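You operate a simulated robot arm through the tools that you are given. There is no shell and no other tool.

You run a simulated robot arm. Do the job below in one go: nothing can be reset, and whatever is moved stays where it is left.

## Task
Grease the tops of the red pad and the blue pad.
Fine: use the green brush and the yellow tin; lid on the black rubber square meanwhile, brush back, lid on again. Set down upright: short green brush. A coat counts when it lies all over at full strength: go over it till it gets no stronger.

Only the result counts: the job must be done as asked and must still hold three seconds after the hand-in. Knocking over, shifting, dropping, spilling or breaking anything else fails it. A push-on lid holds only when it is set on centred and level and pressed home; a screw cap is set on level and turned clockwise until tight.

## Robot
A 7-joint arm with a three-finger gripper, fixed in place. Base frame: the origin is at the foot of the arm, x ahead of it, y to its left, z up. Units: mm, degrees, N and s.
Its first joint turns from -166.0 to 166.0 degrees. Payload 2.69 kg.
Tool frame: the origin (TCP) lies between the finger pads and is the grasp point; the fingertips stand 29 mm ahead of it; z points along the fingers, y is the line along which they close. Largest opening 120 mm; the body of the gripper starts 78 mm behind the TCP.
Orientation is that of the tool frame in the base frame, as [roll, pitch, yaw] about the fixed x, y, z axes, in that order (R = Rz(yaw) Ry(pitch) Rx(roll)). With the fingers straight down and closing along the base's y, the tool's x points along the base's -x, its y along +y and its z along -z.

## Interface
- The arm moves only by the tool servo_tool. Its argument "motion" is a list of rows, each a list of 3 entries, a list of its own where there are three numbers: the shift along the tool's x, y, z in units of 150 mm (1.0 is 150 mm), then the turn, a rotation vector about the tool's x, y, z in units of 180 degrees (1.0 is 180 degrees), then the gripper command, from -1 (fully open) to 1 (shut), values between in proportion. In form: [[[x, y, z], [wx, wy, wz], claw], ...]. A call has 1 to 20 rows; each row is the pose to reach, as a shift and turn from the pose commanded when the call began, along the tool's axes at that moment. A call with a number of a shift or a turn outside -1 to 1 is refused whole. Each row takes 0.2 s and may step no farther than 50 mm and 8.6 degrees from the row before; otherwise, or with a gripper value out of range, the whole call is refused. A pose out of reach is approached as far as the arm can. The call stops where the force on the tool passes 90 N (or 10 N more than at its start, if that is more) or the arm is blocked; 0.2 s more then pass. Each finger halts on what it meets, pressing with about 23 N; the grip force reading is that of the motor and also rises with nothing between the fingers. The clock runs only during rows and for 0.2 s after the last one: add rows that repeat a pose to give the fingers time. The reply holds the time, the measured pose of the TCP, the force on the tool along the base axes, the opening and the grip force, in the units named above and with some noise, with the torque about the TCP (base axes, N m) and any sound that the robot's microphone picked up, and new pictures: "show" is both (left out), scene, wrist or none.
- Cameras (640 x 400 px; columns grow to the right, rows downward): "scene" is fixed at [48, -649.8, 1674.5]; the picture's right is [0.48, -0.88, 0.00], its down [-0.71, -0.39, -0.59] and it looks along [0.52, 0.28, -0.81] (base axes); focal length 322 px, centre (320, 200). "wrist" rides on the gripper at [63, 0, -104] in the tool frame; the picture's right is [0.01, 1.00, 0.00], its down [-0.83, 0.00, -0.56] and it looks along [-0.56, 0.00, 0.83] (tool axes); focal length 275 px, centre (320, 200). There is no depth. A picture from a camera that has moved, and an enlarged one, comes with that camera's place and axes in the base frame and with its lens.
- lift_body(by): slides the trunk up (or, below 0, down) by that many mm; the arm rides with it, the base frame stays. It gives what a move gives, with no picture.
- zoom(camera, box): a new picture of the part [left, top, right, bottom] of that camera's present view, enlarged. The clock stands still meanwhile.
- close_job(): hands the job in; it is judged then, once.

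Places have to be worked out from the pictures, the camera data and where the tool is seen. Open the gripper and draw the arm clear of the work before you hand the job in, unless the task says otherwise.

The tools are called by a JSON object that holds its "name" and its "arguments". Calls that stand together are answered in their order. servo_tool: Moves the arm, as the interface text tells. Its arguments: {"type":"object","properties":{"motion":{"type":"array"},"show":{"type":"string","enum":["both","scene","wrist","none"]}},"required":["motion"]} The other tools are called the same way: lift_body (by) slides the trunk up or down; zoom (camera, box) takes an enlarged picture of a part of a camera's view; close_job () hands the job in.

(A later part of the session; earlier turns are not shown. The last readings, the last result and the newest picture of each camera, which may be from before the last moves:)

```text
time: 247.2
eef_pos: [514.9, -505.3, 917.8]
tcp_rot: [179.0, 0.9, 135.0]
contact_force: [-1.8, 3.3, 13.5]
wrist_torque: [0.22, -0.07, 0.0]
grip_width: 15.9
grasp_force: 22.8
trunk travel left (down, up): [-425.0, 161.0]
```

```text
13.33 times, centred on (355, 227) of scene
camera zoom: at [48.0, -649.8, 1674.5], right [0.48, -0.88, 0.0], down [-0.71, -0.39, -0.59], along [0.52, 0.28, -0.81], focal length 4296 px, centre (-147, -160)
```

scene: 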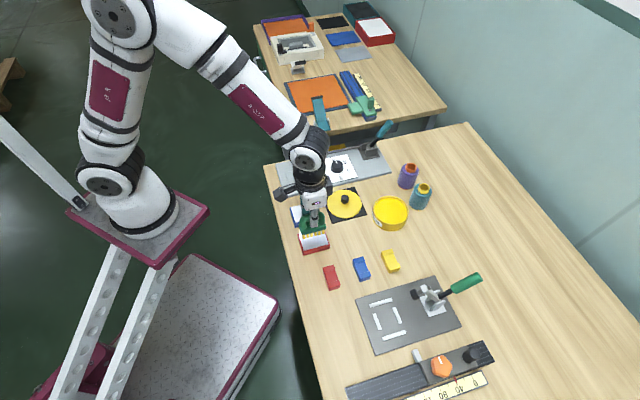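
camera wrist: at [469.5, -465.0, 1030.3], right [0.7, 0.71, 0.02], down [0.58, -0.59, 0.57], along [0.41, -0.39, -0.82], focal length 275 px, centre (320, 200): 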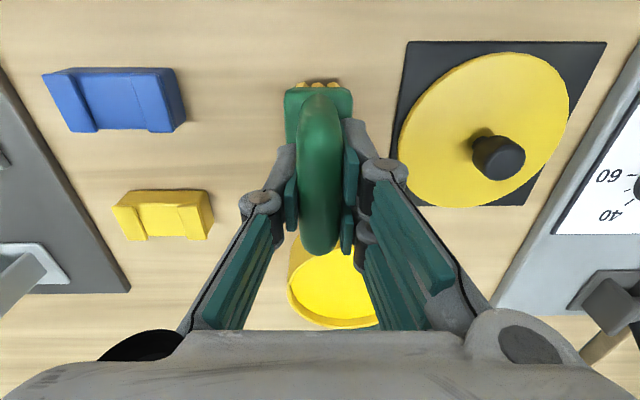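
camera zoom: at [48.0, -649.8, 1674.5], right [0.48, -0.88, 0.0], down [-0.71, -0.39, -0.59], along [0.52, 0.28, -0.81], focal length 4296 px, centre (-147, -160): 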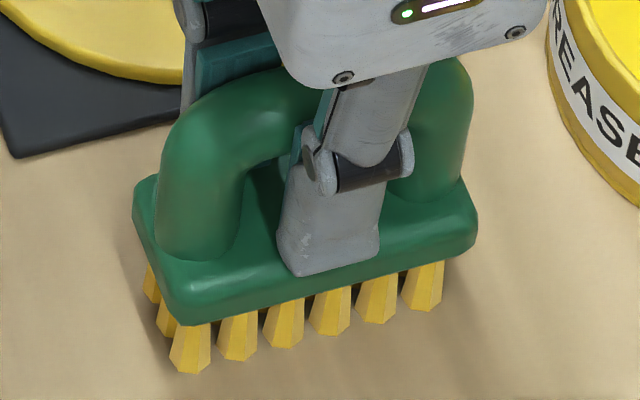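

Bristles are on the table (13 N), within ~1 mm of the original spot. I open the fingers slightly and check that it stands.

{"name": "servo_tool", "arguments": {"motion": [[[0, 0, -0.003], [0, 0, 0], 0.8], [[0, 0, -0.003], [0, 0, 0], 0.7], [[0, 0, -0.003], [0, 0, 0], 0.6], [[0, 0, -0.003], [0, 0, 0], 0.5]], "show": "none"}}

{"name": "zoom", "arguments": {"camera": "scene", "box": [338, 212, 372, 242]}}

{"name": "zoom", "arguments": {"camera": "wrist", "box": [220, 40, 420, 260]}}

```text
time: 248.2
eef_pos: [515.5, -506.5, 917.4]
tcp_rot: [179.1, 0.8, 135.0]
contact_force: [0.9, -1.7, 6.1]
wrist_torque: [-0.04, 0.06, 0.05]
grip_width: 28.5
grasp_force: 0.0
trunk travel left (down, up): [-425.0, 161.0]
```

```text
13.33 times, centred on (355, 227) of scene
camera zoom: at [48.0, -649.8, 1674.5], right [0.48, -0.88, 0.0], down [-0.71, -0.39, -0.59], along [0.52, 0.28, -0.81], focal length 4296 px, centre (-147, -160)
```

zoom: 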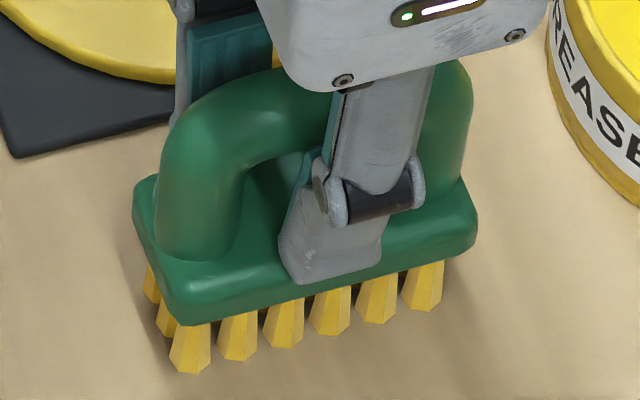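

```text
1.82 times, centred on (320, 150) of wrist
camera zoom: at [468.4, -461.7, 1021.2], right [0.7, 0.71, 0.02], down [0.58, -0.59, 0.57], along [0.41, -0.39, -0.82], focal length 500 px, centre (320, 291)
```

zoom: 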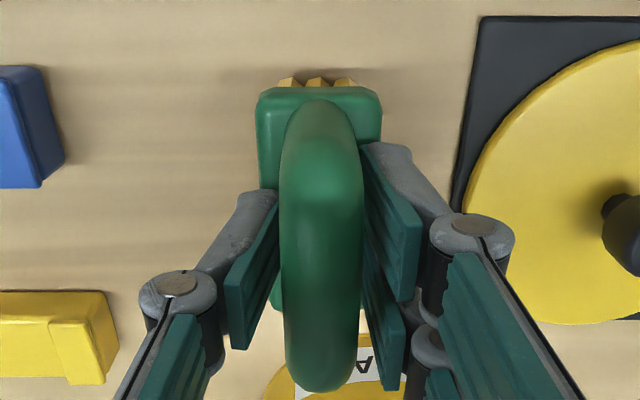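

It stands. I open a bit more and withdraw straight up.

{"name": "servo_tool", "arguments": {"motion": [[[0, 0, -0.004], [0, 0, 0], 0.4], [[0, 0, -0.004], [0, 0, 0], 0.3], [[0, 0, -0.004], [0, 0, 0], 0.25], [[-0.0006, 0.0008, -0.05], [0, 0, 0], 0.25], [[-0.0012, 0.0016, -0.1], [0, 0, 0], 0.25], [[-0.0024, 0.0031, -0.2], [0.0025, 0.002, 0], 0.25], [[-0.0049, 0.0063, -0.4], [0.005, 0.0039, 0], 0.25], [[-0.0073, 0.0094, -0.6], [0.005, 0.0039, 0], 0.25]], "show": "both"}}

{"name": "zoom", "arguments": {"camera": "scene", "box": [338, 212, 372, 242]}}

```text
time: 250.0
eef_pos: [515.7, -506.1, 1005.7]
tcp_rot: [180.0, 0.0, 134.9]
contact_force: [0.8, -0.9, -1.1]
wrist_torque: [0.02, 0.01, 0.04]
grip_width: 44.8
grasp_force: 0.1
trunk travel left (down, up): [-425.0, 161.0]
camera wrist: at [470.0, -461.8, 1110.7], right [0.7, 0.71, 0.0], down [0.59, -0.58, 0.56], along [0.4, -0.39, -0.83], focal length 275 px, centre (320, 200)
```

scene: 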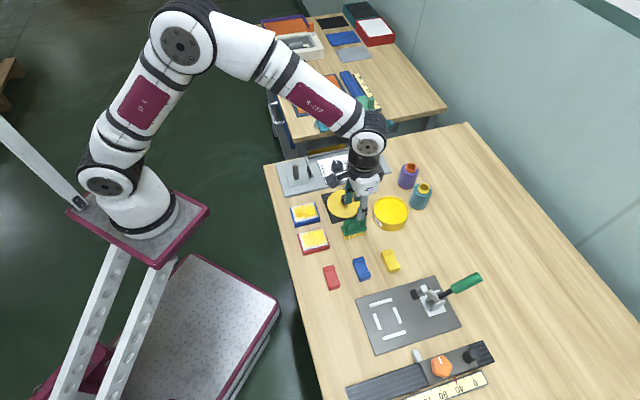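
wrist: 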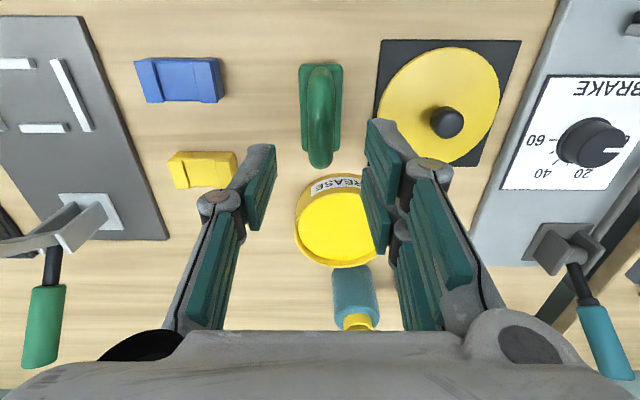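

```text
13.33 times, centred on (355, 227) of scene
camera zoom: at [48.0, -649.8, 1674.5], right [0.48, -0.88, 0.0], down [-0.71, -0.39, -0.59], along [0.52, 0.28, -0.81], focal length 4296 px, centre (-147, -160)
```

zoom: 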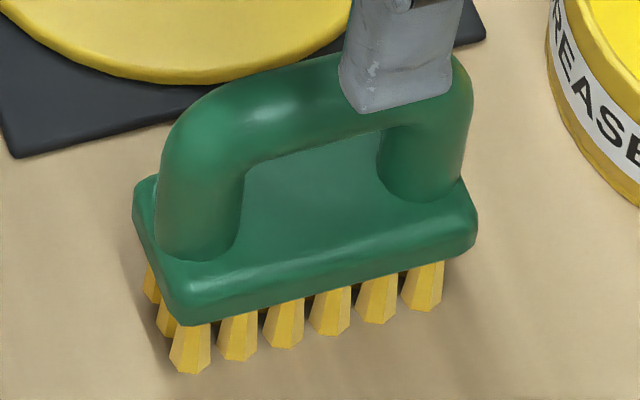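

The brush is back and upright. I check the pads once more from here before closing the tin.

{"name": "zoom", "arguments": {"camera": "scene", "box": [280, 195, 340, 255]}}

{"name": "zoom", "arguments": {"camera": "scene", "box": [292, 198, 328, 230]}}

{"name": "zoom", "arguments": {"camera": "scene", "box": [292, 222, 338, 260]}}

```text
6.67 times, centred on (310, 225) of scene
camera zoom: at [48.0, -649.8, 1674.5], right [0.48, -0.88, 0.0], down [-0.71, -0.39, -0.59], along [0.52, 0.28, -0.81], focal length 2148 px, centre (387, 33)
```

zoom: 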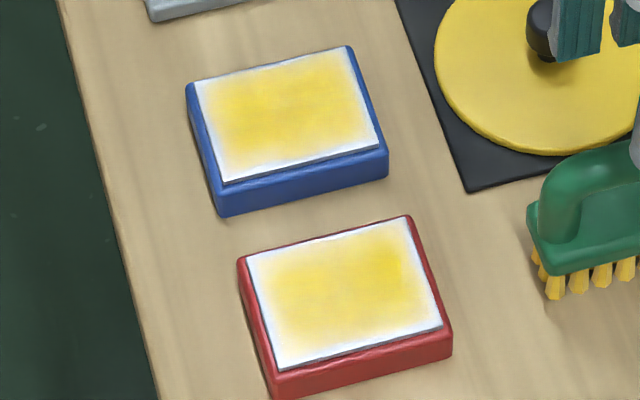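

```text
12.50 times, centred on (310, 214) of scene
camera zoom: at [48.0, -649.8, 1674.5], right [0.48, -0.88, 0.0], down [-0.71, -0.39, -0.59], along [0.52, 0.28, -0.81], focal length 4028 px, centre (445, 25)
```

zoom: 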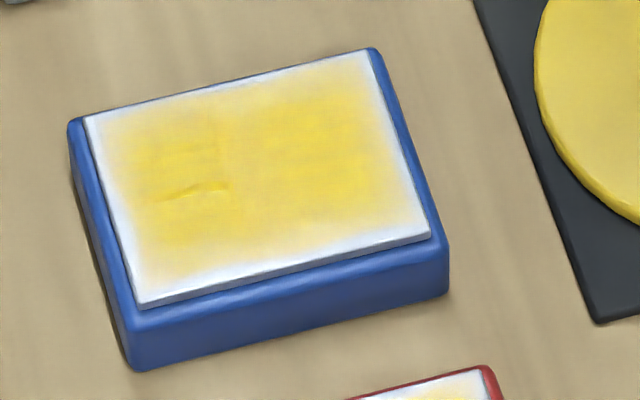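

```text
10.53 times, centred on (315, 241) of scene
camera zoom: at [48.0, -649.8, 1674.5], right [0.48, -0.88, 0.0], down [-0.71, -0.39, -0.59], along [0.52, 0.28, -0.81], focal length 3392 px, centre (373, -232)
```

zoom: 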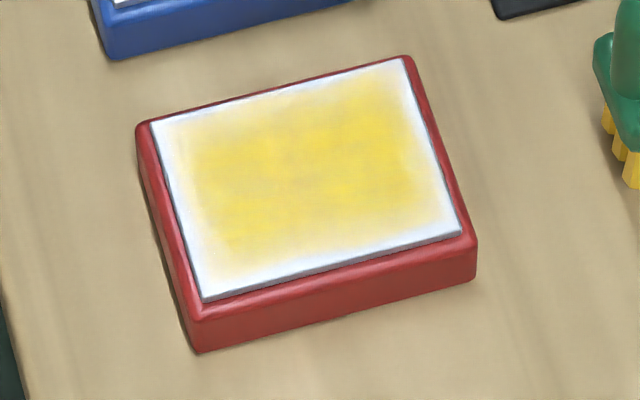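

The coats are unchanged since before: interiors saturated and the same thin feathered border all round on both pads. Now the lid: I move above its knob on the rubber square.

{"name": "servo_tool", "arguments": {"motion": [[[-0.02, 0.15, 0], [0, 0, 0], 0.2], [[-0.04, 0.33, 0], [0, 0, 0], 0.2], [[-0.06, 0.5, 0], [0, 0, 0], 0.2], [[-0.067, 0.703, 0], [0, 0, 0], 0.2], [[-0.067, 0.703, 0.15], [0, 0, 0], 0.2], [[-0.067, 0.703, 0.3], [0, 0, 0], 0.2], [[-0.067, 0.703, 0.3], [0, 0, 0], 0.2]], "show": "both"}}

{"name": "zoom", "arguments": {"camera": "wrist", "box": [220, 20, 420, 220]}}

{"name": "zoom", "arguments": {"camera": "scene", "box": [325, 170, 375, 225]}}

```text
time: 251.6
eef_pos: [598.4, -438.8, 963.6]
tcp_rot: [-180.0, 0.1, 135.0]
contact_force: [-0.4, -0.1, 0.2]
wrist_torque: [0.0, 0.01, 0.02]
grip_width: 48.0
grasp_force: 0.1
trunk travel left (down, up): [-425.0, 161.0]
camera wrist: at [553.0, -393.7, 1066.5], right [0.7, 0.71, 0.0], down [0.59, -0.58, 0.56], along [0.4, -0.39, -0.83], focal length 275 px, centre (320, 200)
```

scene: 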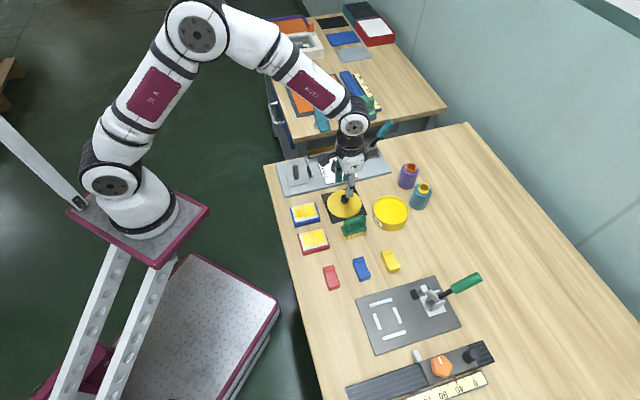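
wrist: 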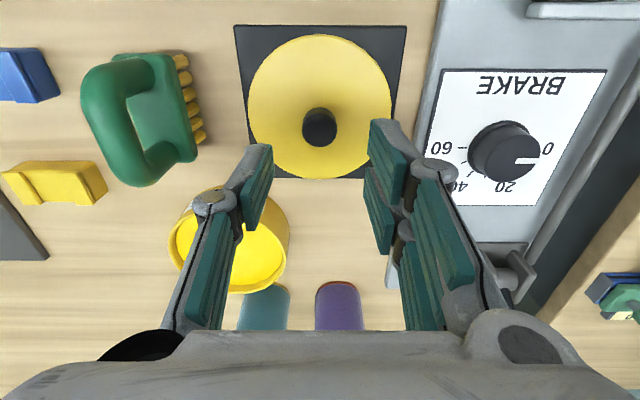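

```text
2.00 times, centred on (320, 120) of wrist
camera zoom: at [553.0, -393.7, 1066.5], right [0.7, 0.71, 0.0], down [0.59, -0.58, 0.56], along [0.4, -0.39, -0.83], focal length 551 px, centre (320, 360)
```

zoom: 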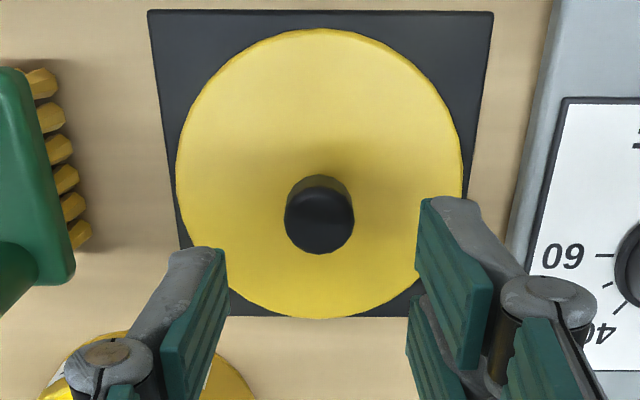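

```text
7.27 times, centred on (350, 198) of scene
camera zoom: at [48.0, -649.8, 1674.5], right [0.48, -0.88, 0.0], down [-0.71, -0.39, -0.59], along [0.52, 0.28, -0.81], focal length 2343 px, centre (102, 218)
```

zoom: 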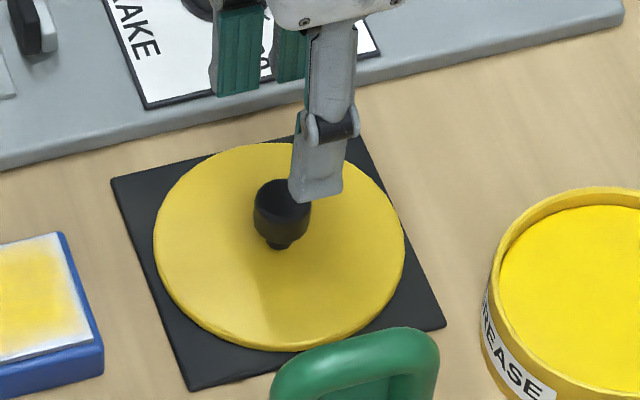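

Knob is centred. I descend to the gripping height.

{"name": "servo_tool", "arguments": {"motion": [[[0, 0, 0.15], [0, 0, 0], 0.2], [[0, 0, 0.3], [0, 0, 0], 0.2], [[0, 0, 0.4], [0, 0, 0], 0.2], [[0, 0, 0.4], [0, 0, 0], 0.2]], "show": "none"}}

{"name": "zoom", "arguments": {"camera": "wrist", "box": [220, 40, 420, 240]}}

{"name": "zoom", "arguments": {"camera": "scene", "box": [325, 170, 375, 225]}}

```text
time: 252.6
eef_pos: [599.2, -439.9, 902.7]
tcp_rot: [-179.9, -0.1, 135.0]
contact_force: [0.0, 0.1, 0.8]
wrist_torque: [0.02, 0.02, -0.01]
grip_width: 48.1
grasp_force: 0.1
trunk travel left (down, up): [-425.0, 161.0]
```

```text
2.00 times, centred on (320, 140) of wrist
camera zoom: at [554.1, -394.8, 1006.9], right [0.7, 0.71, 0.0], down [0.59, -0.58, 0.56], along [0.4, -0.39, -0.83], focal length 551 px, centre (320, 320)
```

zoom: 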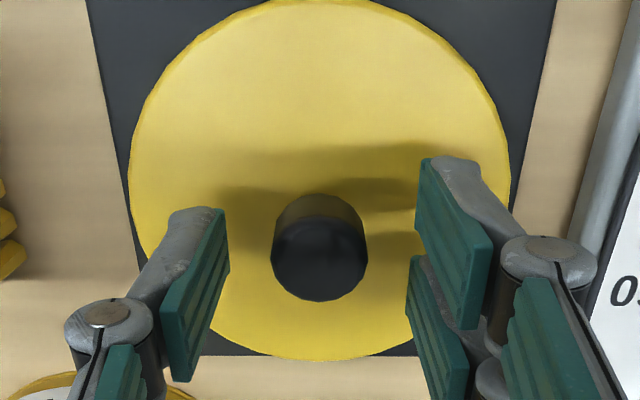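

```text
7.27 times, centred on (350, 198) of scene
camera zoom: at [48.0, -649.8, 1674.5], right [0.48, -0.88, 0.0], down [-0.71, -0.39, -0.59], along [0.52, 0.28, -0.81], focal length 2343 px, centre (102, 218)
```

zoom: 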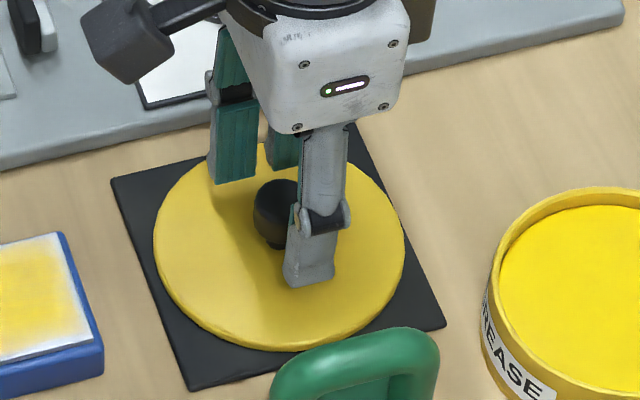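

Aligned. I go 3 mm lower and close on the knob.

{"name": "servo_tool", "arguments": {"motion": [[[0, 0, 0.012], [0, 0, 0], 0.2], [[0, 0, 0.022], [0, 0, 0], 0.2], [[0, 0, 0.022], [0, 0, 0], 0.5], [[0, 0, 0.022], [0, 0, 0], 0.8], [[0, 0, 0.022], [0, 0, 0], 1.0], [[0, 0, 0.022], [0, 0, 0], 1.0]], "show": "none"}}

{"name": "zoom", "arguments": {"camera": "wrist", "box": [220, 40, 420, 240]}}

```text
time: 254.0
eef_pos: [598.5, -438.3, 898.0]
tcp_rot: [-180.0, -0.1, 135.0]
contact_force: [-0.4, -0.1, -0.2]
wrist_torque: [0.0, 0.01, -0.01]
grip_width: 22.3
grasp_force: 23.2
trunk travel left (down, up): [-425.0, 161.0]
```

```text
2.00 times, centred on (320, 140) of wrist
camera zoom: at [553.4, -394.3, 1003.4], right [0.7, 0.71, 0.0], down [0.59, -0.58, 0.56], along [0.4, -0.39, -0.83], focal length 551 px, centre (320, 320)
```

zoom: 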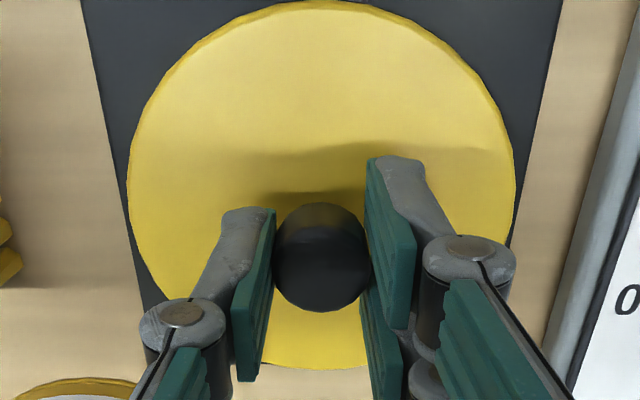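

Knob gripped (22.3 mm), same relation as at the tin. I lift it, and carry it back by the reverse of the original shift to hover 30 mm above the tin.

{"name": "servo_tool", "arguments": {"motion": [[[0, 0, -0.03], [0, 0, 0], 1.0], [[0, 0, -0.2], [0, 0, 0], 1.0], [[0, 0, -0.45], [0, 0, 0], 1.0], [[0, 0, -0.74], [0, 0, 0], 1.0], [[-0.15, -0.1, -0.74], [0, 0, 0], 1.0], [[-0.32, -0.22, -0.74], [0, 0, 0], 1.0], [[-0.49, -0.34, -0.74], [0, 0, 0], 1.0], [[-0.66, -0.46, -0.74], [0, 0, 0], 1.0], [[-0.777, -0.542, -0.74], [0, 0, 0], 1.0], [[-0.777, -0.542, -0.74], [0, 0, 0], 1.0]], "show": "none"}}

{"name": "servo_tool", "arguments": {"motion": [[[0, 0, 0.15], [0, 0, 0], 1.0], [[0, 0, 0.27], [0, 0, 0], 1.0], [[0, 0, 0.27], [0, 0, 0], 1.0]], "show": "both"}}

{"name": "zoom", "arguments": {"camera": "scene", "box": [370, 170, 420, 235]}}

```text
time: 256.2
eef_pos: [623.9, -578.6, 1008.2]
tcp_rot: [-180.0, 0.0, 135.1]
contact_force: [-0.4, 1.3, -0.8]
wrist_torque: [-0.02, 0.01, -0.01]
grip_width: 22.3
grasp_force: 22.8
trunk travel left (down, up): [-425.0, 161.0]
```

```text
time: 257.0
eef_pos: [623.6, -579.4, 967.3]
tcp_rot: [179.9, 0.1, 135.0]
contact_force: [-0.9, 0.3, -1.1]
wrist_torque: [-0.02, 0.03, 0.03]
grip_width: 22.0
grasp_force: 23.0
trunk travel left (down, up): [-425.0, 161.0]
camera wrist: at [578.2, -534.7, 1072.5], right [0.7, 0.71, 0.0], down [0.59, -0.58, 0.56], along [0.4, -0.39, -0.83], focal length 275 px, centre (320, 200)
```

scene: 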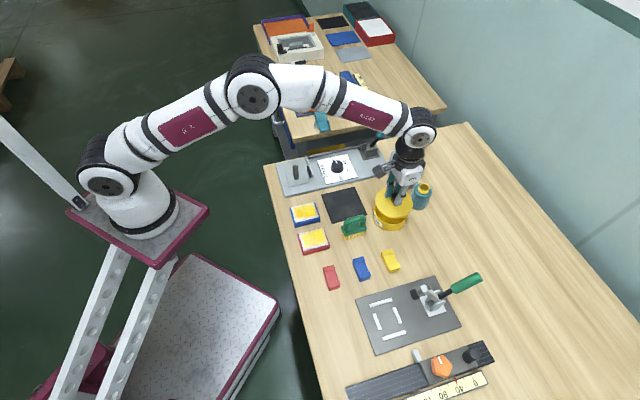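
wrist: 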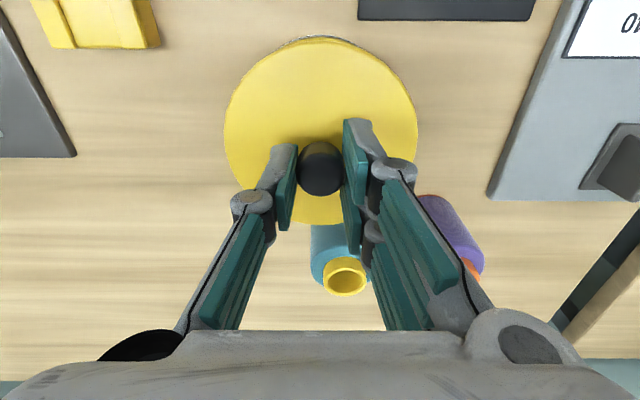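

```text
6.15 times, centred on (395, 202) of scene
camera zoom: at [48.0, -649.8, 1674.5], right [0.48, -0.88, 0.0], down [-0.71, -0.39, -0.59], along [0.52, 0.28, -0.81], focal length 1983 px, centre (-142, 185)
```

zoom: 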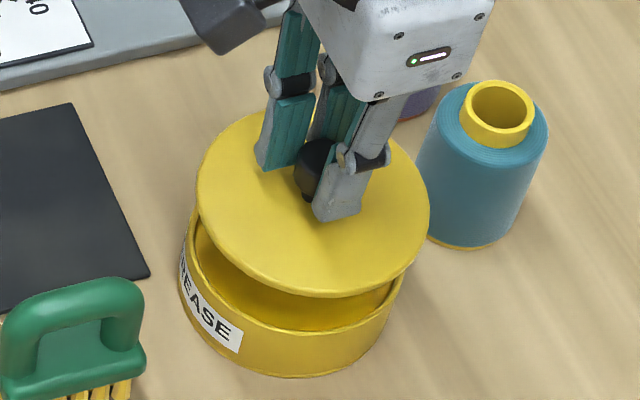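

Compared with the picture taken right after lifting the lid off, it now hovers ~1.8 mm too far out. I correct by -1.8 mm in E and lower to about 8 mm above the seat.

{"name": "servo_tool", "arguments": {"motion": [[[0.012, 0.001, 0], [0, 0, 0], 1.0], [[0.012, 0.001, 0.08], [0, 0, 0], 1.0], [[0.012, 0.001, 0.147], [0, 0, 0], 1.0], [[0.012, 0.001, 0.147], [0, 0, 0], 1.0]], "show": "wrist"}}

{"name": "zoom", "arguments": {"camera": "scene", "box": [370, 180, 420, 235]}}

{"name": "zoom", "arguments": {"camera": "wrist", "box": [200, 20, 440, 240]}}

```text
time: 258.0
eef_pos: [620.7, -576.7, 948.5]
tcp_rot: [180.0, 0.0, 135.0]
contact_force: [0.1, -0.3, -1.0]
wrist_torque: [0.02, 0.02, -0.01]
grip_width: 22.2
grasp_force: 23.1
trunk travel left (down, up): [-425.0, 161.0]
camera wrist: at [576.0, -532.6, 1052.8], right [0.7, 0.71, 0.0], down [0.59, -0.58, 0.56], along [0.4, -0.39, -0.83], focal length 275 px, centre (320, 200)
```

wrist: 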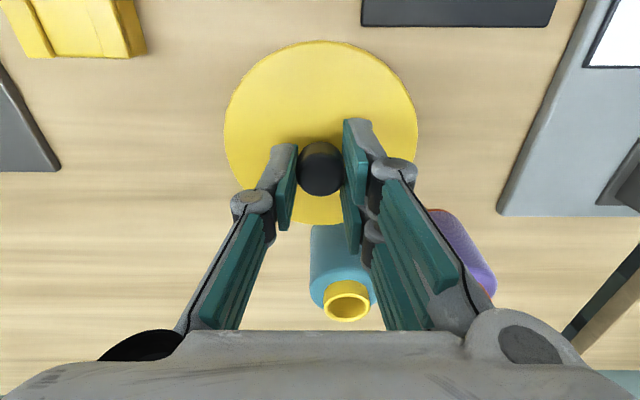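

```text
7.27 times, centred on (395, 208) of scene
camera zoom: at [48.0, -649.8, 1674.5], right [0.48, -0.88, 0.0], down [-0.71, -0.39, -0.59], along [0.52, 0.28, -0.81], focal length 2343 px, centre (-226, 146)
```

zoom: 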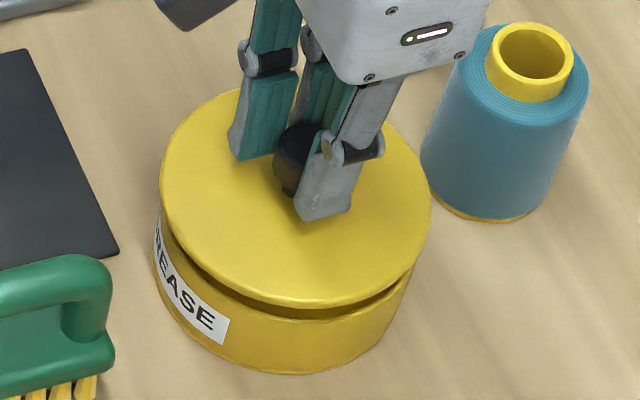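

```text
1.82 times, centred on (320, 130) of wrist
camera zoom: at [576.0, -532.6, 1052.8], right [0.7, 0.71, 0.0], down [0.59, -0.58, 0.56], along [0.4, -0.39, -0.83], focal length 500 px, centre (320, 327)
```

zoom: 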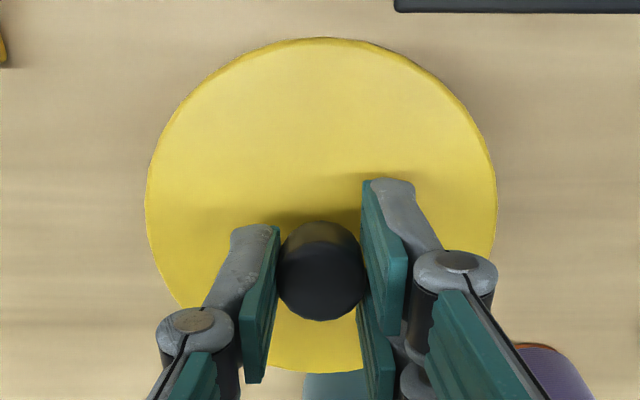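

Referencing the rubber's corner against the earlier picture, the lid is concentric with the tin within about 0.5 mm. I lower it step by step.

{"name": "servo_tool", "arguments": {"motion": [[[0, 0, 0.02], [0, 0, 0], 1.0], [[0, 0, 0.04], [0, 0, 0], 1.0], [[0, 0, 0.047], [0, 0, 0], 1.0], [[0, 0, 0.047], [0, 0, 0], 1.0]], "show": "none"}}

{"name": "zoom", "arguments": {"camera": "scene", "box": [370, 185, 415, 235]}}

{"name": "zoom", "arguments": {"camera": "wrist", "box": [200, 20, 440, 240]}}

```text
time: 259.0
eef_pos: [621.1, -577.4, 939.2]
tcp_rot: [179.9, -0.1, 134.9]
contact_force: [1.3, 0.0, -0.7]
wrist_torque: [-0.02, -0.03, 0.0]
grip_width: 22.2
grasp_force: 22.9
trunk travel left (down, up): [-425.0, 161.0]
```

```text
8.00 times, centred on (392, 210) of scene
camera zoom: at [48.0, -649.8, 1674.5], right [0.48, -0.88, 0.0], down [-0.71, -0.39, -0.59], along [0.52, 0.28, -0.81], focal length 2578 px, centre (-260, 120)
```

zoom: 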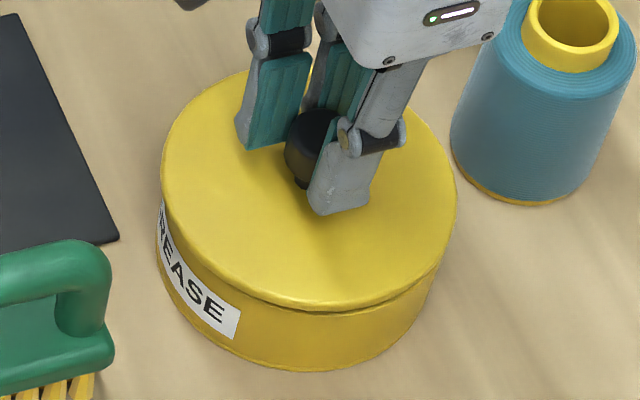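

```text
1.82 times, centred on (320, 130) of wrist
camera zoom: at [576.3, -532.5, 1044.5], right [0.7, 0.71, 0.0], down [0.59, -0.58, 0.56], along [0.4, -0.39, -0.83], focal length 500 px, centre (320, 327)
```

zoom: 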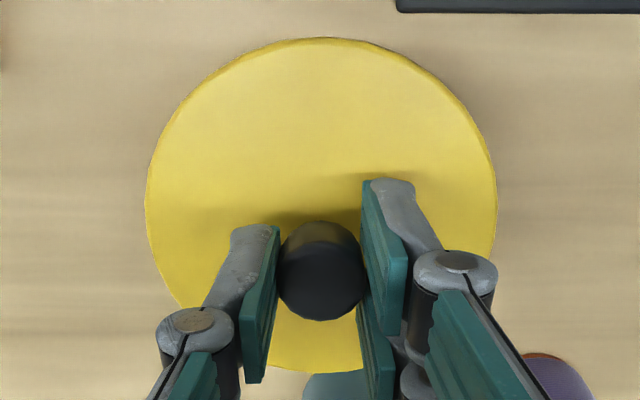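

The scene view suggests the lid may sit slightly inward now. I measure its edges against the tin at high zoom.

{"name": "zoom", "arguments": {"camera": "scene", "box": [370, 195, 390, 215]}}

{"name": "zoom", "arguments": {"camera": "scene", "box": [396, 195, 416, 215]}}

{"name": "zoom", "arguments": {"camera": "scene", "box": [370, 180, 420, 235]}}

{"name": "zoom", "arguments": {"camera": "scene", "box": [380, 212, 400, 232]}}

```text
16.00 times, centred on (380, 205) of scene
camera zoom: at [48.0, -649.8, 1674.5], right [0.48, -0.88, 0.0], down [-0.71, -0.39, -0.59], along [0.52, 0.28, -0.81], focal length 5156 px, centre (-640, 120)
```

zoom: 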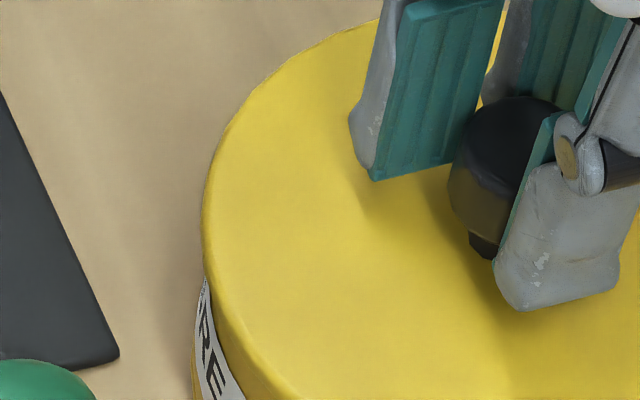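

```text
16.00 times, centred on (406, 205) of scene
camera zoom: at [48.0, -649.8, 1674.5], right [0.48, -0.88, 0.0], down [-0.71, -0.39, -0.59], along [0.52, 0.28, -0.81], focal length 5156 px, centre (-1056, 120)
```

zoom: 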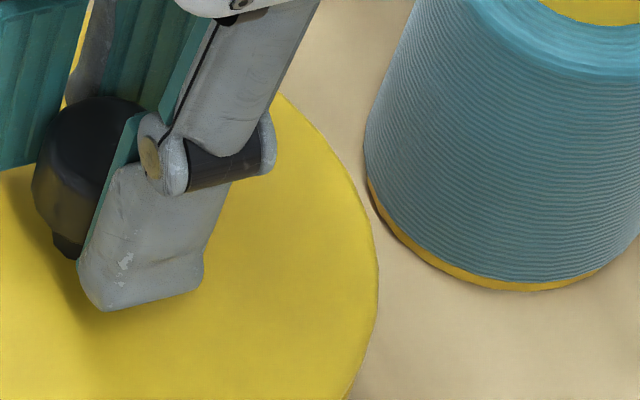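

```text
7.27 times, centred on (395, 208) of scene
camera zoom: at [48.0, -649.8, 1674.5], right [0.48, -0.88, 0.0], down [-0.71, -0.39, -0.59], along [0.52, 0.28, -0.81], focal length 2343 px, centre (-226, 146)
```

zoom: 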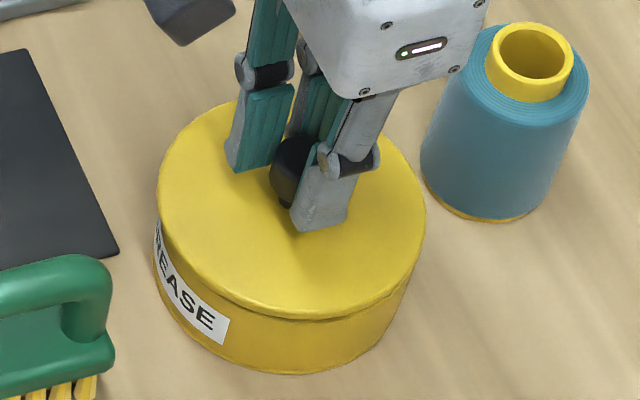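

```text
16.00 times, centred on (390, 222) of scene
camera zoom: at [48.0, -649.8, 1674.5], right [0.48, -0.88, 0.0], down [-0.71, -0.39, -0.59], along [0.52, 0.28, -0.81], focal length 5156 px, centre (-800, -152)
```

zoom: 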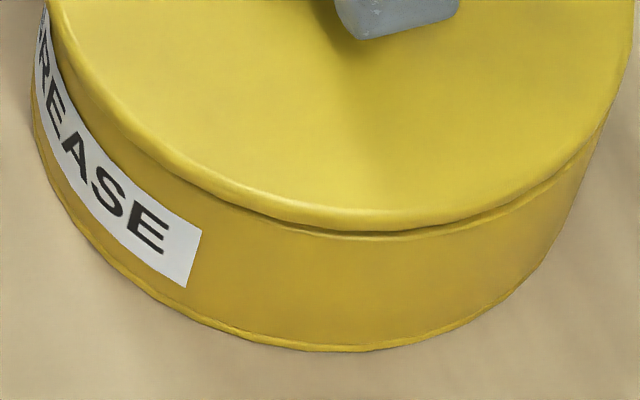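

Both cameras agree: the lid is about 1.5 mm too far inward (the knob sits slightly differently in the grip). I shift outward by 1.5 mm and recheck.

{"name": "servo_tool", "arguments": {"motion": [[[-0.005, 0, -0.005], [0, 0, 0], 1.0], [[-0.01, 0, -0.005], [0, 0, 0], 1.0], [[-0.01, 0, 0], [0, 0, 0], 1.0], [[-0.01, 0, 0], [0, 0, 0], 1.0]], "show": "none"}}

{"name": "zoom", "arguments": {"camera": "scene", "box": [370, 180, 420, 235]}}

{"name": "zoom", "arguments": {"camera": "scene", "box": [370, 195, 390, 215]}}

{"name": "zoom", "arguments": {"camera": "scene", "box": [396, 195, 416, 215]}}

{"name": "zoom", "arguments": {"camera": "scene", "box": [380, 212, 400, 232]}}

```text
time: 260.0
eef_pos: [622.8, -578.1, 940.2]
tcp_rot: [-179.9, 0.0, 135.0]
contact_force: [0.4, -0.6, -0.5]
wrist_torque: [-0.01, 0.0, -0.03]
grip_width: 22.4
grasp_force: 23.2
trunk travel left (down, up): [-425.0, 161.0]
```

```text
7.27 times, centred on (395, 208) of scene
camera zoom: at [48.0, -649.8, 1674.5], right [0.48, -0.88, 0.0], down [-0.71, -0.39, -0.59], along [0.52, 0.28, -0.81], focal length 2343 px, centre (-226, 146)
```

zoom: 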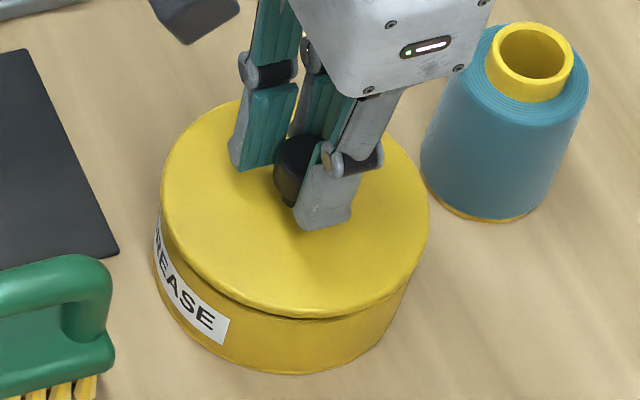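

```text
16.00 times, centred on (380, 205) of scene
camera zoom: at [48.0, -649.8, 1674.5], right [0.48, -0.88, 0.0], down [-0.71, -0.39, -0.59], along [0.52, 0.28, -0.81], focal length 5156 px, centre (-640, 120)
```

zoom: 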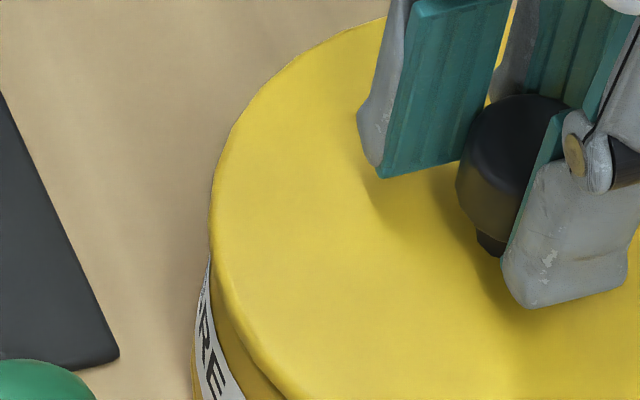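

```text
16.00 times, centred on (406, 205) of scene
camera zoom: at [48.0, -649.8, 1674.5], right [0.48, -0.88, 0.0], down [-0.71, -0.39, -0.59], along [0.52, 0.28, -0.81], focal length 5156 px, centre (-1056, 120)
```

zoom: 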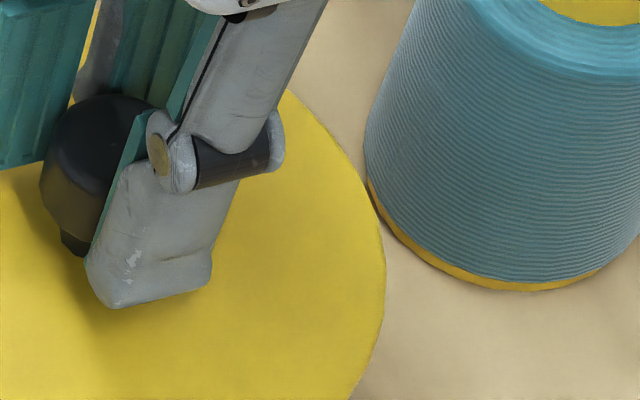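

```text
16.00 times, centred on (390, 222) of scene
camera zoom: at [48.0, -649.8, 1674.5], right [0.48, -0.88, 0.0], down [-0.71, -0.39, -0.59], along [0.52, 0.28, -0.81], focal length 5156 px, centre (-800, -152)
```

zoom: 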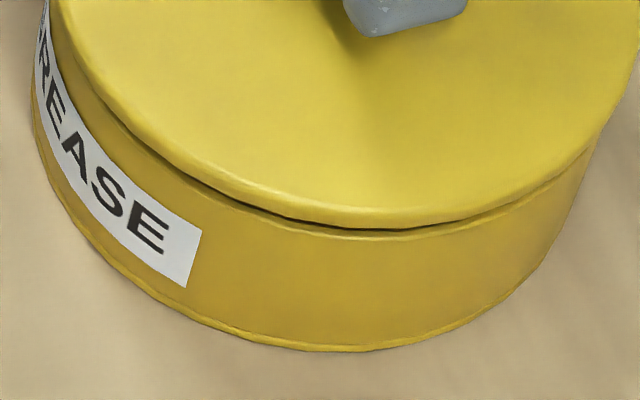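

Now the lid edges match the seated reference (within ~0.4 mm) and the visible gap is nearly symmetric. I add 0.4 mm outward and lower to contact.

{"name": "servo_tool", "arguments": {"motion": [[[-0.003, 0, 0.004], [0, 0, 0], 1.0], [[-0.003, 0, 0.008], [0, 0, 0], 1.0], [[-0.003, 0, 0.008], [0, 0, 0], 1.0]], "show": "none"}}

{"name": "servo_tool", "arguments": {"motion": [[[0, 0, 0.004], [0, 0, 0], 1.0], [[0, 0, 0.007], [0, 0, 0], 1.0], [[0, 0, 0.007], [0, 0, 0], 1.0]], "show": "none"}}

```text
time: 260.8
eef_pos: [623.5, -578.7, 938.7]
tcp_rot: [179.9, 0.0, 135.2]
contact_force: [-0.6, 0.1, -0.8]
wrist_torque: [0.03, -0.01, 0.0]
grip_width: 22.2
grasp_force: 23.1
trunk travel left (down, up): [-425.0, 161.0]
```

```text
time: 261.6
eef_pos: [622.5, -579.6, 937.9]
tcp_rot: [179.9, -0.1, 135.0]
contact_force: [0.0, -0.4, -0.2]
wrist_torque: [0.0, 0.02, -0.02]
grip_width: 22.4
grasp_force: 22.9
trunk travel left (down, up): [-425.0, 161.0]
```

Still free at TCP ≈938. I continue 0.8 mm at a time.

{"name": "servo_tool", "arguments": {"motion": [[[0, 0, 0.003], [0, 0, 0], 1.0], [[0, 0, 0.006], [0, 0, 0], 1.0], [[0, 0, 0.006], [0, 0, 0], 1.0]], "show": "none"}}

{"name": "zoom", "arguments": {"camera": "scene", "box": [380, 212, 400, 232]}}

```text
time: 262.4
eef_pos: [623.2, -579.0, 937.8]
tcp_rot: [-180.0, 0.0, 135.0]
contact_force: [0.6, -0.4, -1.0]
wrist_torque: [0.01, 0.03, -0.02]
grip_width: 22.1
grasp_force: 22.9
trunk travel left (down, up): [-425.0, 161.0]
```

```text
16.00 times, centred on (390, 222) of scene
camera zoom: at [48.0, -649.8, 1674.5], right [0.48, -0.88, 0.0], down [-0.71, -0.39, -0.59], along [0.52, 0.28, -0.81], focal length 5156 px, centre (-800, -152)
```

zoom: 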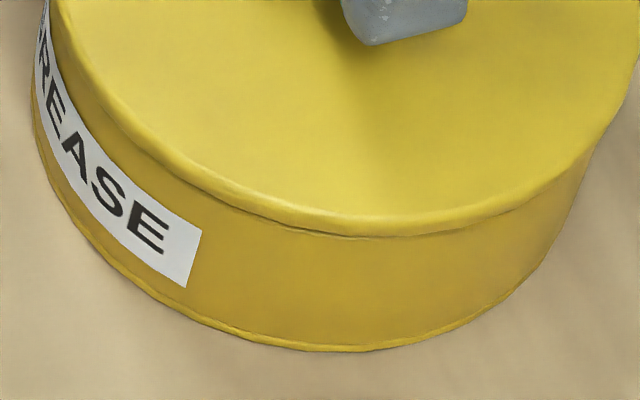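

The gap is almost closed and even all round. Keep lowering and begin pressing.

{"name": "servo_tool", "arguments": {"motion": [[[0, 0, 0.003], [0, 0, 0], 1.0], [[0, 0, 0.006], [0, 0, 0], 1.0], [[0, 0, 0.006], [0, 0, 0], 1.0]], "show": "none"}}

{"name": "servo_tool", "arguments": {"motion": [[[0, 0, 0.003], [0, 0, 0], 1.0], [[0, 0, 0.006], [0, 0, 0], 1.0], [[0, 0, 0.006], [0, 0, 0], 1.0]], "show": "none"}}

```text
time: 263.2
eef_pos: [623.6, -578.4, 936.2]
tcp_rot: [-180.0, 0.1, 135.0]
contact_force: [-0.2, 0.2, -0.2]
wrist_torque: [0.01, 0.01, -0.01]
grip_width: 22.4
grasp_force: 23.3
trunk travel left (down, up): [-425.0, 161.0]
```

```text
time: 264.0
eef_pos: [623.3, -578.4, 935.0]
tcp_rot: [180.0, 0.0, 134.9]
contact_force: [0.4, -0.4, -1.0]
wrist_torque: [-0.03, -0.02, 0.0]
grip_width: 22.5
grasp_force: 23.3
trunk travel left (down, up): [-425.0, 161.0]
```

{"name": "servo_tool", "arguments": {"motion": [[[0, 0, 0.003], [0, 0, 0], 1.0], [[0, 0, 0.006], [0, 0, 0], 1.0], [[0, 0, 0.006], [0, 0, 0], 1.0]], "show": "none"}}

{"name": "zoom", "arguments": {"camera": "scene", "box": [380, 212, 400, 232]}}

{"name": "zoom", "arguments": {"camera": "scene", "box": [370, 180, 420, 235]}}

```text
time: 264.8
eef_pos: [623.8, -578.0, 934.8]
tcp_rot: [-179.9, 0.1, 134.9]
contact_force: [0.4, -0.9, 0.2]
wrist_torque: [-0.04, 0.01, 0.0]
grip_width: 22.2
grasp_force: 22.7
trunk travel left (down, up): [-425.0, 161.0]
```

```text
16.00 times, centred on (390, 222) of scene
camera zoom: at [48.0, -649.8, 1674.5], right [0.48, -0.88, 0.0], down [-0.71, -0.39, -0.59], along [0.52, 0.28, -0.81], focal length 5156 px, centre (-800, -152)
```

zoom: 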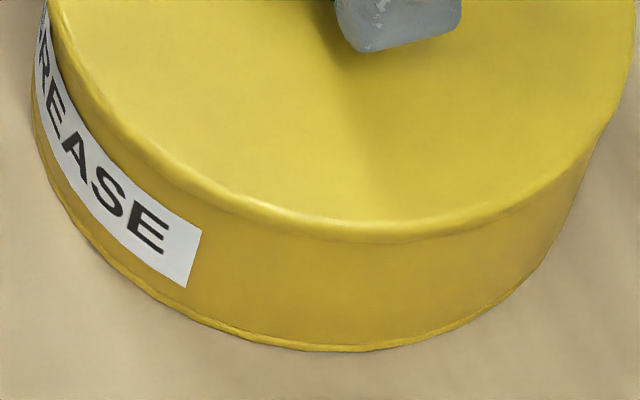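

```text
7.27 times, centred on (395, 208) of scene
camera zoom: at [48.0, -649.8, 1674.5], right [0.48, -0.88, 0.0], down [-0.71, -0.39, -0.59], along [0.52, 0.28, -0.81], focal length 2343 px, centre (-226, 146)
```

zoom: 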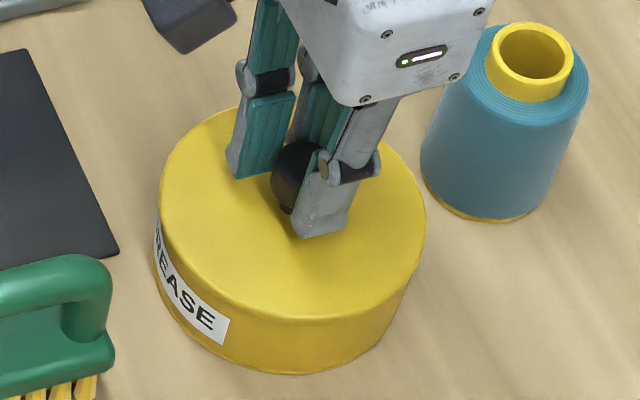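

Lid looks flush but no contact force yet; I continue gently.

{"name": "servo_tool", "arguments": {"motion": [[[0, 0, 0.003], [0, 0, 0], 1.0], [[0, 0, 0.005], [0, 0, 0], 1.0], [[0, 0, 0.005], [0, 0, 0], 1.0]], "show": "none"}}

{"name": "servo_tool", "arguments": {"motion": [[[0, 0, 0.003], [0, 0, 0], 1.0], [[0, 0, 0.005], [0, 0, 0], 1.0], [[0, 0, 0.005], [0, 0, 0], 1.0]], "show": "none"}}

```text
time: 265.6
eef_pos: [623.3, -578.9, 934.0]
tcp_rot: [-180.0, 0.1, 135.0]
contact_force: [-2.5, 0.6, 7.0]
wrist_torque: [0.01, 0.06, 0.0]
grip_width: 22.0
grasp_force: 23.4
trunk travel left (down, up): [-425.0, 161.0]
```

```text
time: 266.4
eef_pos: [623.3, -576.6, 934.5]
tcp_rot: [180.0, 0.2, 135.1]
contact_force: [-0.7, 0.4, 16.6]
wrist_torque: [0.08, 0.01, 0.01]
grip_width: 22.2
grasp_force: 23.0
trunk travel left (down, up): [-425.0, 161.0]
```

Contact: 16.6 N with negligible torque, so it's level. I press further, listening for the snap.

{"name": "servo_tool", "arguments": {"motion": [[[0, 0, 0.003], [0, 0, 0], 1.0], [[0, 0, 0.006], [0, 0, 0], 1.0], [[0, 0, 0.006], [0, 0, 0], 1.0]], "show": "none"}}

{"name": "servo_tool", "arguments": {"motion": [[[0, 0, 0.003], [0, 0, 0], 1.0], [[0, 0, 0.006], [0, 0, 0], 1.0], [[0, 0, 0.006], [0, 0, 0], 1.0]], "show": "none"}}

```text
time: 267.2
eef_pos: [621.3, -578.6, 934.0]
tcp_rot: [-180.0, 0.2, 135.2]
contact_force: [-1.7, 4.9, 30.5]
wrist_torque: [0.17, 0.05, -0.02]
grip_width: 22.2
grasp_force: 22.8
trunk travel left (down, up): [-425.0, 161.0]
```

```text
time: 268.0
eef_pos: [623.0, -579.5, 933.6]
tcp_rot: [180.0, 0.2, 135.1]
contact_force: [6.3, 1.7, 28.9]
wrist_torque: [0.07, -0.2, 0.02]
grip_width: 22.0
grasp_force: 23.2
trunk travel left (down, up): [-425.0, 161.0]
```

The knob starts slipping at ~30 N without a snap. I open the fingers to 30 mm around the knob and press the lid directly with the fingertips, evenly on both sides.

{"name": "servo_tool", "arguments": {"motion": [[[0, 0, -0.003], [0, 0, 0], 0.8], [[0, 0, -0.003], [0, 0, 0], 0.6], [[0, 0, -0.003], [0, 0, 0], 0.5], [[0, 0, -0.003], [0, 0, 0], 0.5]], "show": "none"}}

{"name": "zoom", "arguments": {"camera": "scene", "box": [370, 180, 420, 235]}}

{"name": "zoom", "arguments": {"camera": "wrist", "box": [200, 20, 440, 240]}}

{"name": "zoom", "arguments": {"camera": "scene", "box": [380, 212, 400, 232]}}

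```text
time: 269.0
eef_pos: [622.0, -578.5, 931.0]
tcp_rot: [-179.9, 0.1, 135.0]
contact_force: [0.2, 0.0, 0.5]
wrist_torque: [0.02, -0.01, 0.02]
grip_width: 30.0
grasp_force: 0.0
trunk travel left (down, up): [-425.0, 161.0]
heard: snap
```

```text
7.27 times, centred on (395, 208) of scene
camera zoom: at [48.0, -649.8, 1674.5], right [0.48, -0.88, 0.0], down [-0.71, -0.39, -0.59], along [0.52, 0.28, -0.81], focal length 2343 px, centre (-226, 146)
```

zoom: 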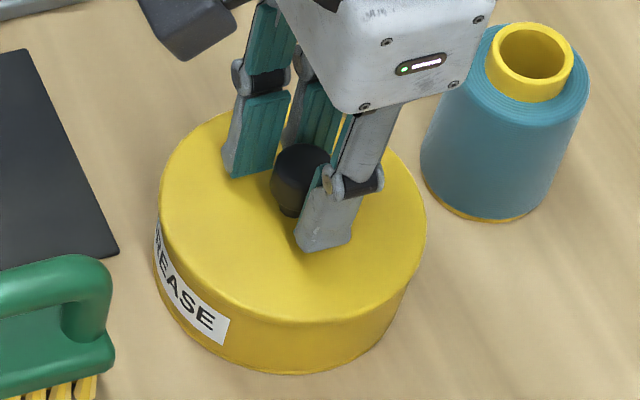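

```text
1.82 times, centred on (320, 130) of wrist
camera zoom: at [577.1, -534.1, 1036.0], right [0.7, 0.71, 0.0], down [0.59, -0.59, 0.56], along [0.4, -0.39, -0.83], focal length 500 px, centre (320, 327)
```

zoom: 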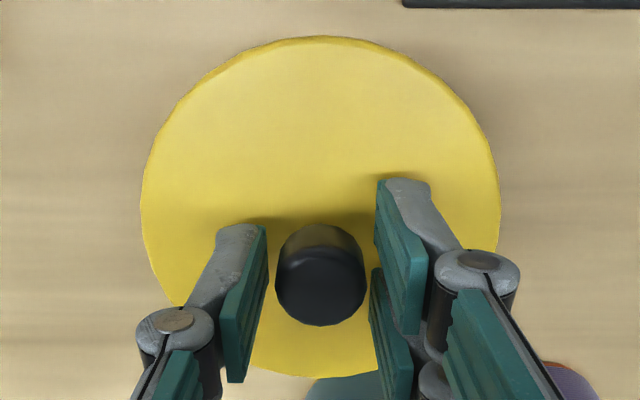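

```text
16.00 times, centred on (390, 222) of scene
camera zoom: at [48.0, -649.8, 1674.5], right [0.48, -0.88, 0.0], down [-0.71, -0.39, -0.59], along [0.52, 0.28, -0.81], focal length 5156 px, centre (-800, -152)
```

zoom: 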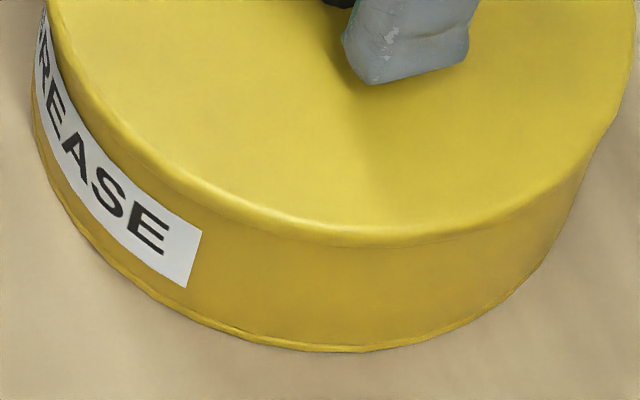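

A snap was heard while the fingers let go (the arm settled down onto the lid). To be sure it's home, I press directly on the lid with the fingertips.

{"name": "servo_tool", "arguments": {"motion": [[[0, 0, 0.005], [0, 0, 0], 0.5], [[0, 0, 0.01], [0, 0, 0], 0.5], [[0, 0, 0.01], [0, 0, 0], 0.5]], "show": "none"}}

{"name": "servo_tool", "arguments": {"motion": [[[0, 0, 0.005], [0, 0, 0], 0.5], [[0, 0, 0.01], [0, 0, 0], 0.5], [[0, 0, 0.01], [0, 0, 0], 0.5]], "show": "none"}}

```text
time: 269.8
eef_pos: [622.7, -577.9, 930.2]
tcp_rot: [-180.0, 0.0, 135.0]
contact_force: [0.6, -0.2, -0.2]
wrist_torque: [0.0, 0.05, 0.02]
grip_width: 29.9
grasp_force: 0.0
trunk travel left (down, up): [-425.0, 161.0]
```

```text
time: 270.6
eef_pos: [621.9, -578.6, 929.1]
tcp_rot: [180.0, 0.0, 135.1]
contact_force: [0.0, -0.3, 1.2]
wrist_torque: [0.04, 0.0, 0.03]
grip_width: 30.1
grasp_force: 0.1
trunk travel left (down, up): [-425.0, 161.0]
```

{"name": "servo_tool", "arguments": {"motion": [[[0, 0, 0.005], [0, 0, 0], 0.5], [[0, 0, 0.008], [0, 0, 0], 0.5], [[0, 0, 0.008], [0, 0, 0], 0.5]], "show": "none"}}

{"name": "servo_tool", "arguments": {"motion": [[[0, 0, 0.004], [0, 0, 0], 0.5], [[0, 0, 0.008], [0, 0, 0], 0.5], [[0, 0, 0.008], [0, 0, 0], 0.5]], "show": "none"}}

```text
time: 271.4
eef_pos: [621.7, -578.5, 926.4]
tcp_rot: [179.9, 0.0, 135.0]
contact_force: [0.2, 0.2, 0.3]
wrist_torque: [-0.03, 0.0, 0.01]
grip_width: 29.8
grasp_force: 0.2
trunk travel left (down, up): [-425.0, 161.0]
```

```text
time: 272.2
eef_pos: [623.5, -579.5, 926.4]
tcp_rot: [-180.0, 0.0, 135.1]
contact_force: [-0.1, -0.2, -0.2]
wrist_torque: [0.01, 0.01, 0.02]
grip_width: 30.0
grasp_force: 0.1
trunk travel left (down, up): [-425.0, 161.0]
```

{"name": "zoom", "arguments": {"camera": "scene", "box": [370, 180, 420, 235]}}

{"name": "servo_tool", "arguments": {"motion": [[[0, 0, 0.004], [0, 0, 0], 0.5], [[0, 0, 0.008], [0, 0, 0], 0.5], [[0, 0, 0.008], [0, 0, 0], 0.5]], "show": "none"}}

```text
7.27 times, centred on (395, 208) of scene
camera zoom: at [48.0, -649.8, 1674.5], right [0.48, -0.88, 0.0], down [-0.71, -0.39, -0.59], along [0.52, 0.28, -0.81], focal length 2343 px, centre (-226, 146)
```

zoom: 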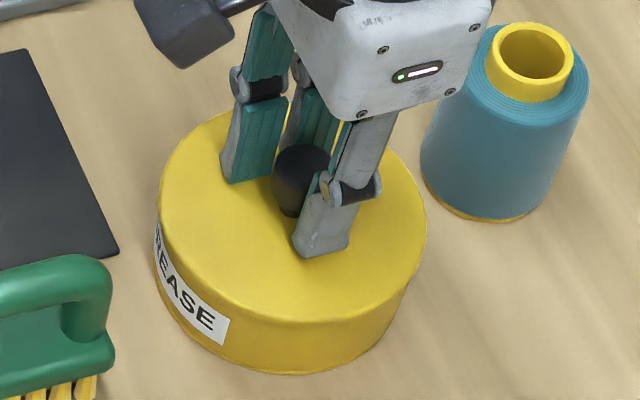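

```text
time: 273.0
eef_pos: [621.9, -579.1, 923.4]
tcp_rot: [180.0, 0.0, 135.1]
contact_force: [0.2, 0.3, 0.3]
wrist_torque: [0.0, -0.03, 0.02]
grip_width: 30.0
grasp_force: 0.0
trunk travel left (down, up): [-425.0, 161.0]
```

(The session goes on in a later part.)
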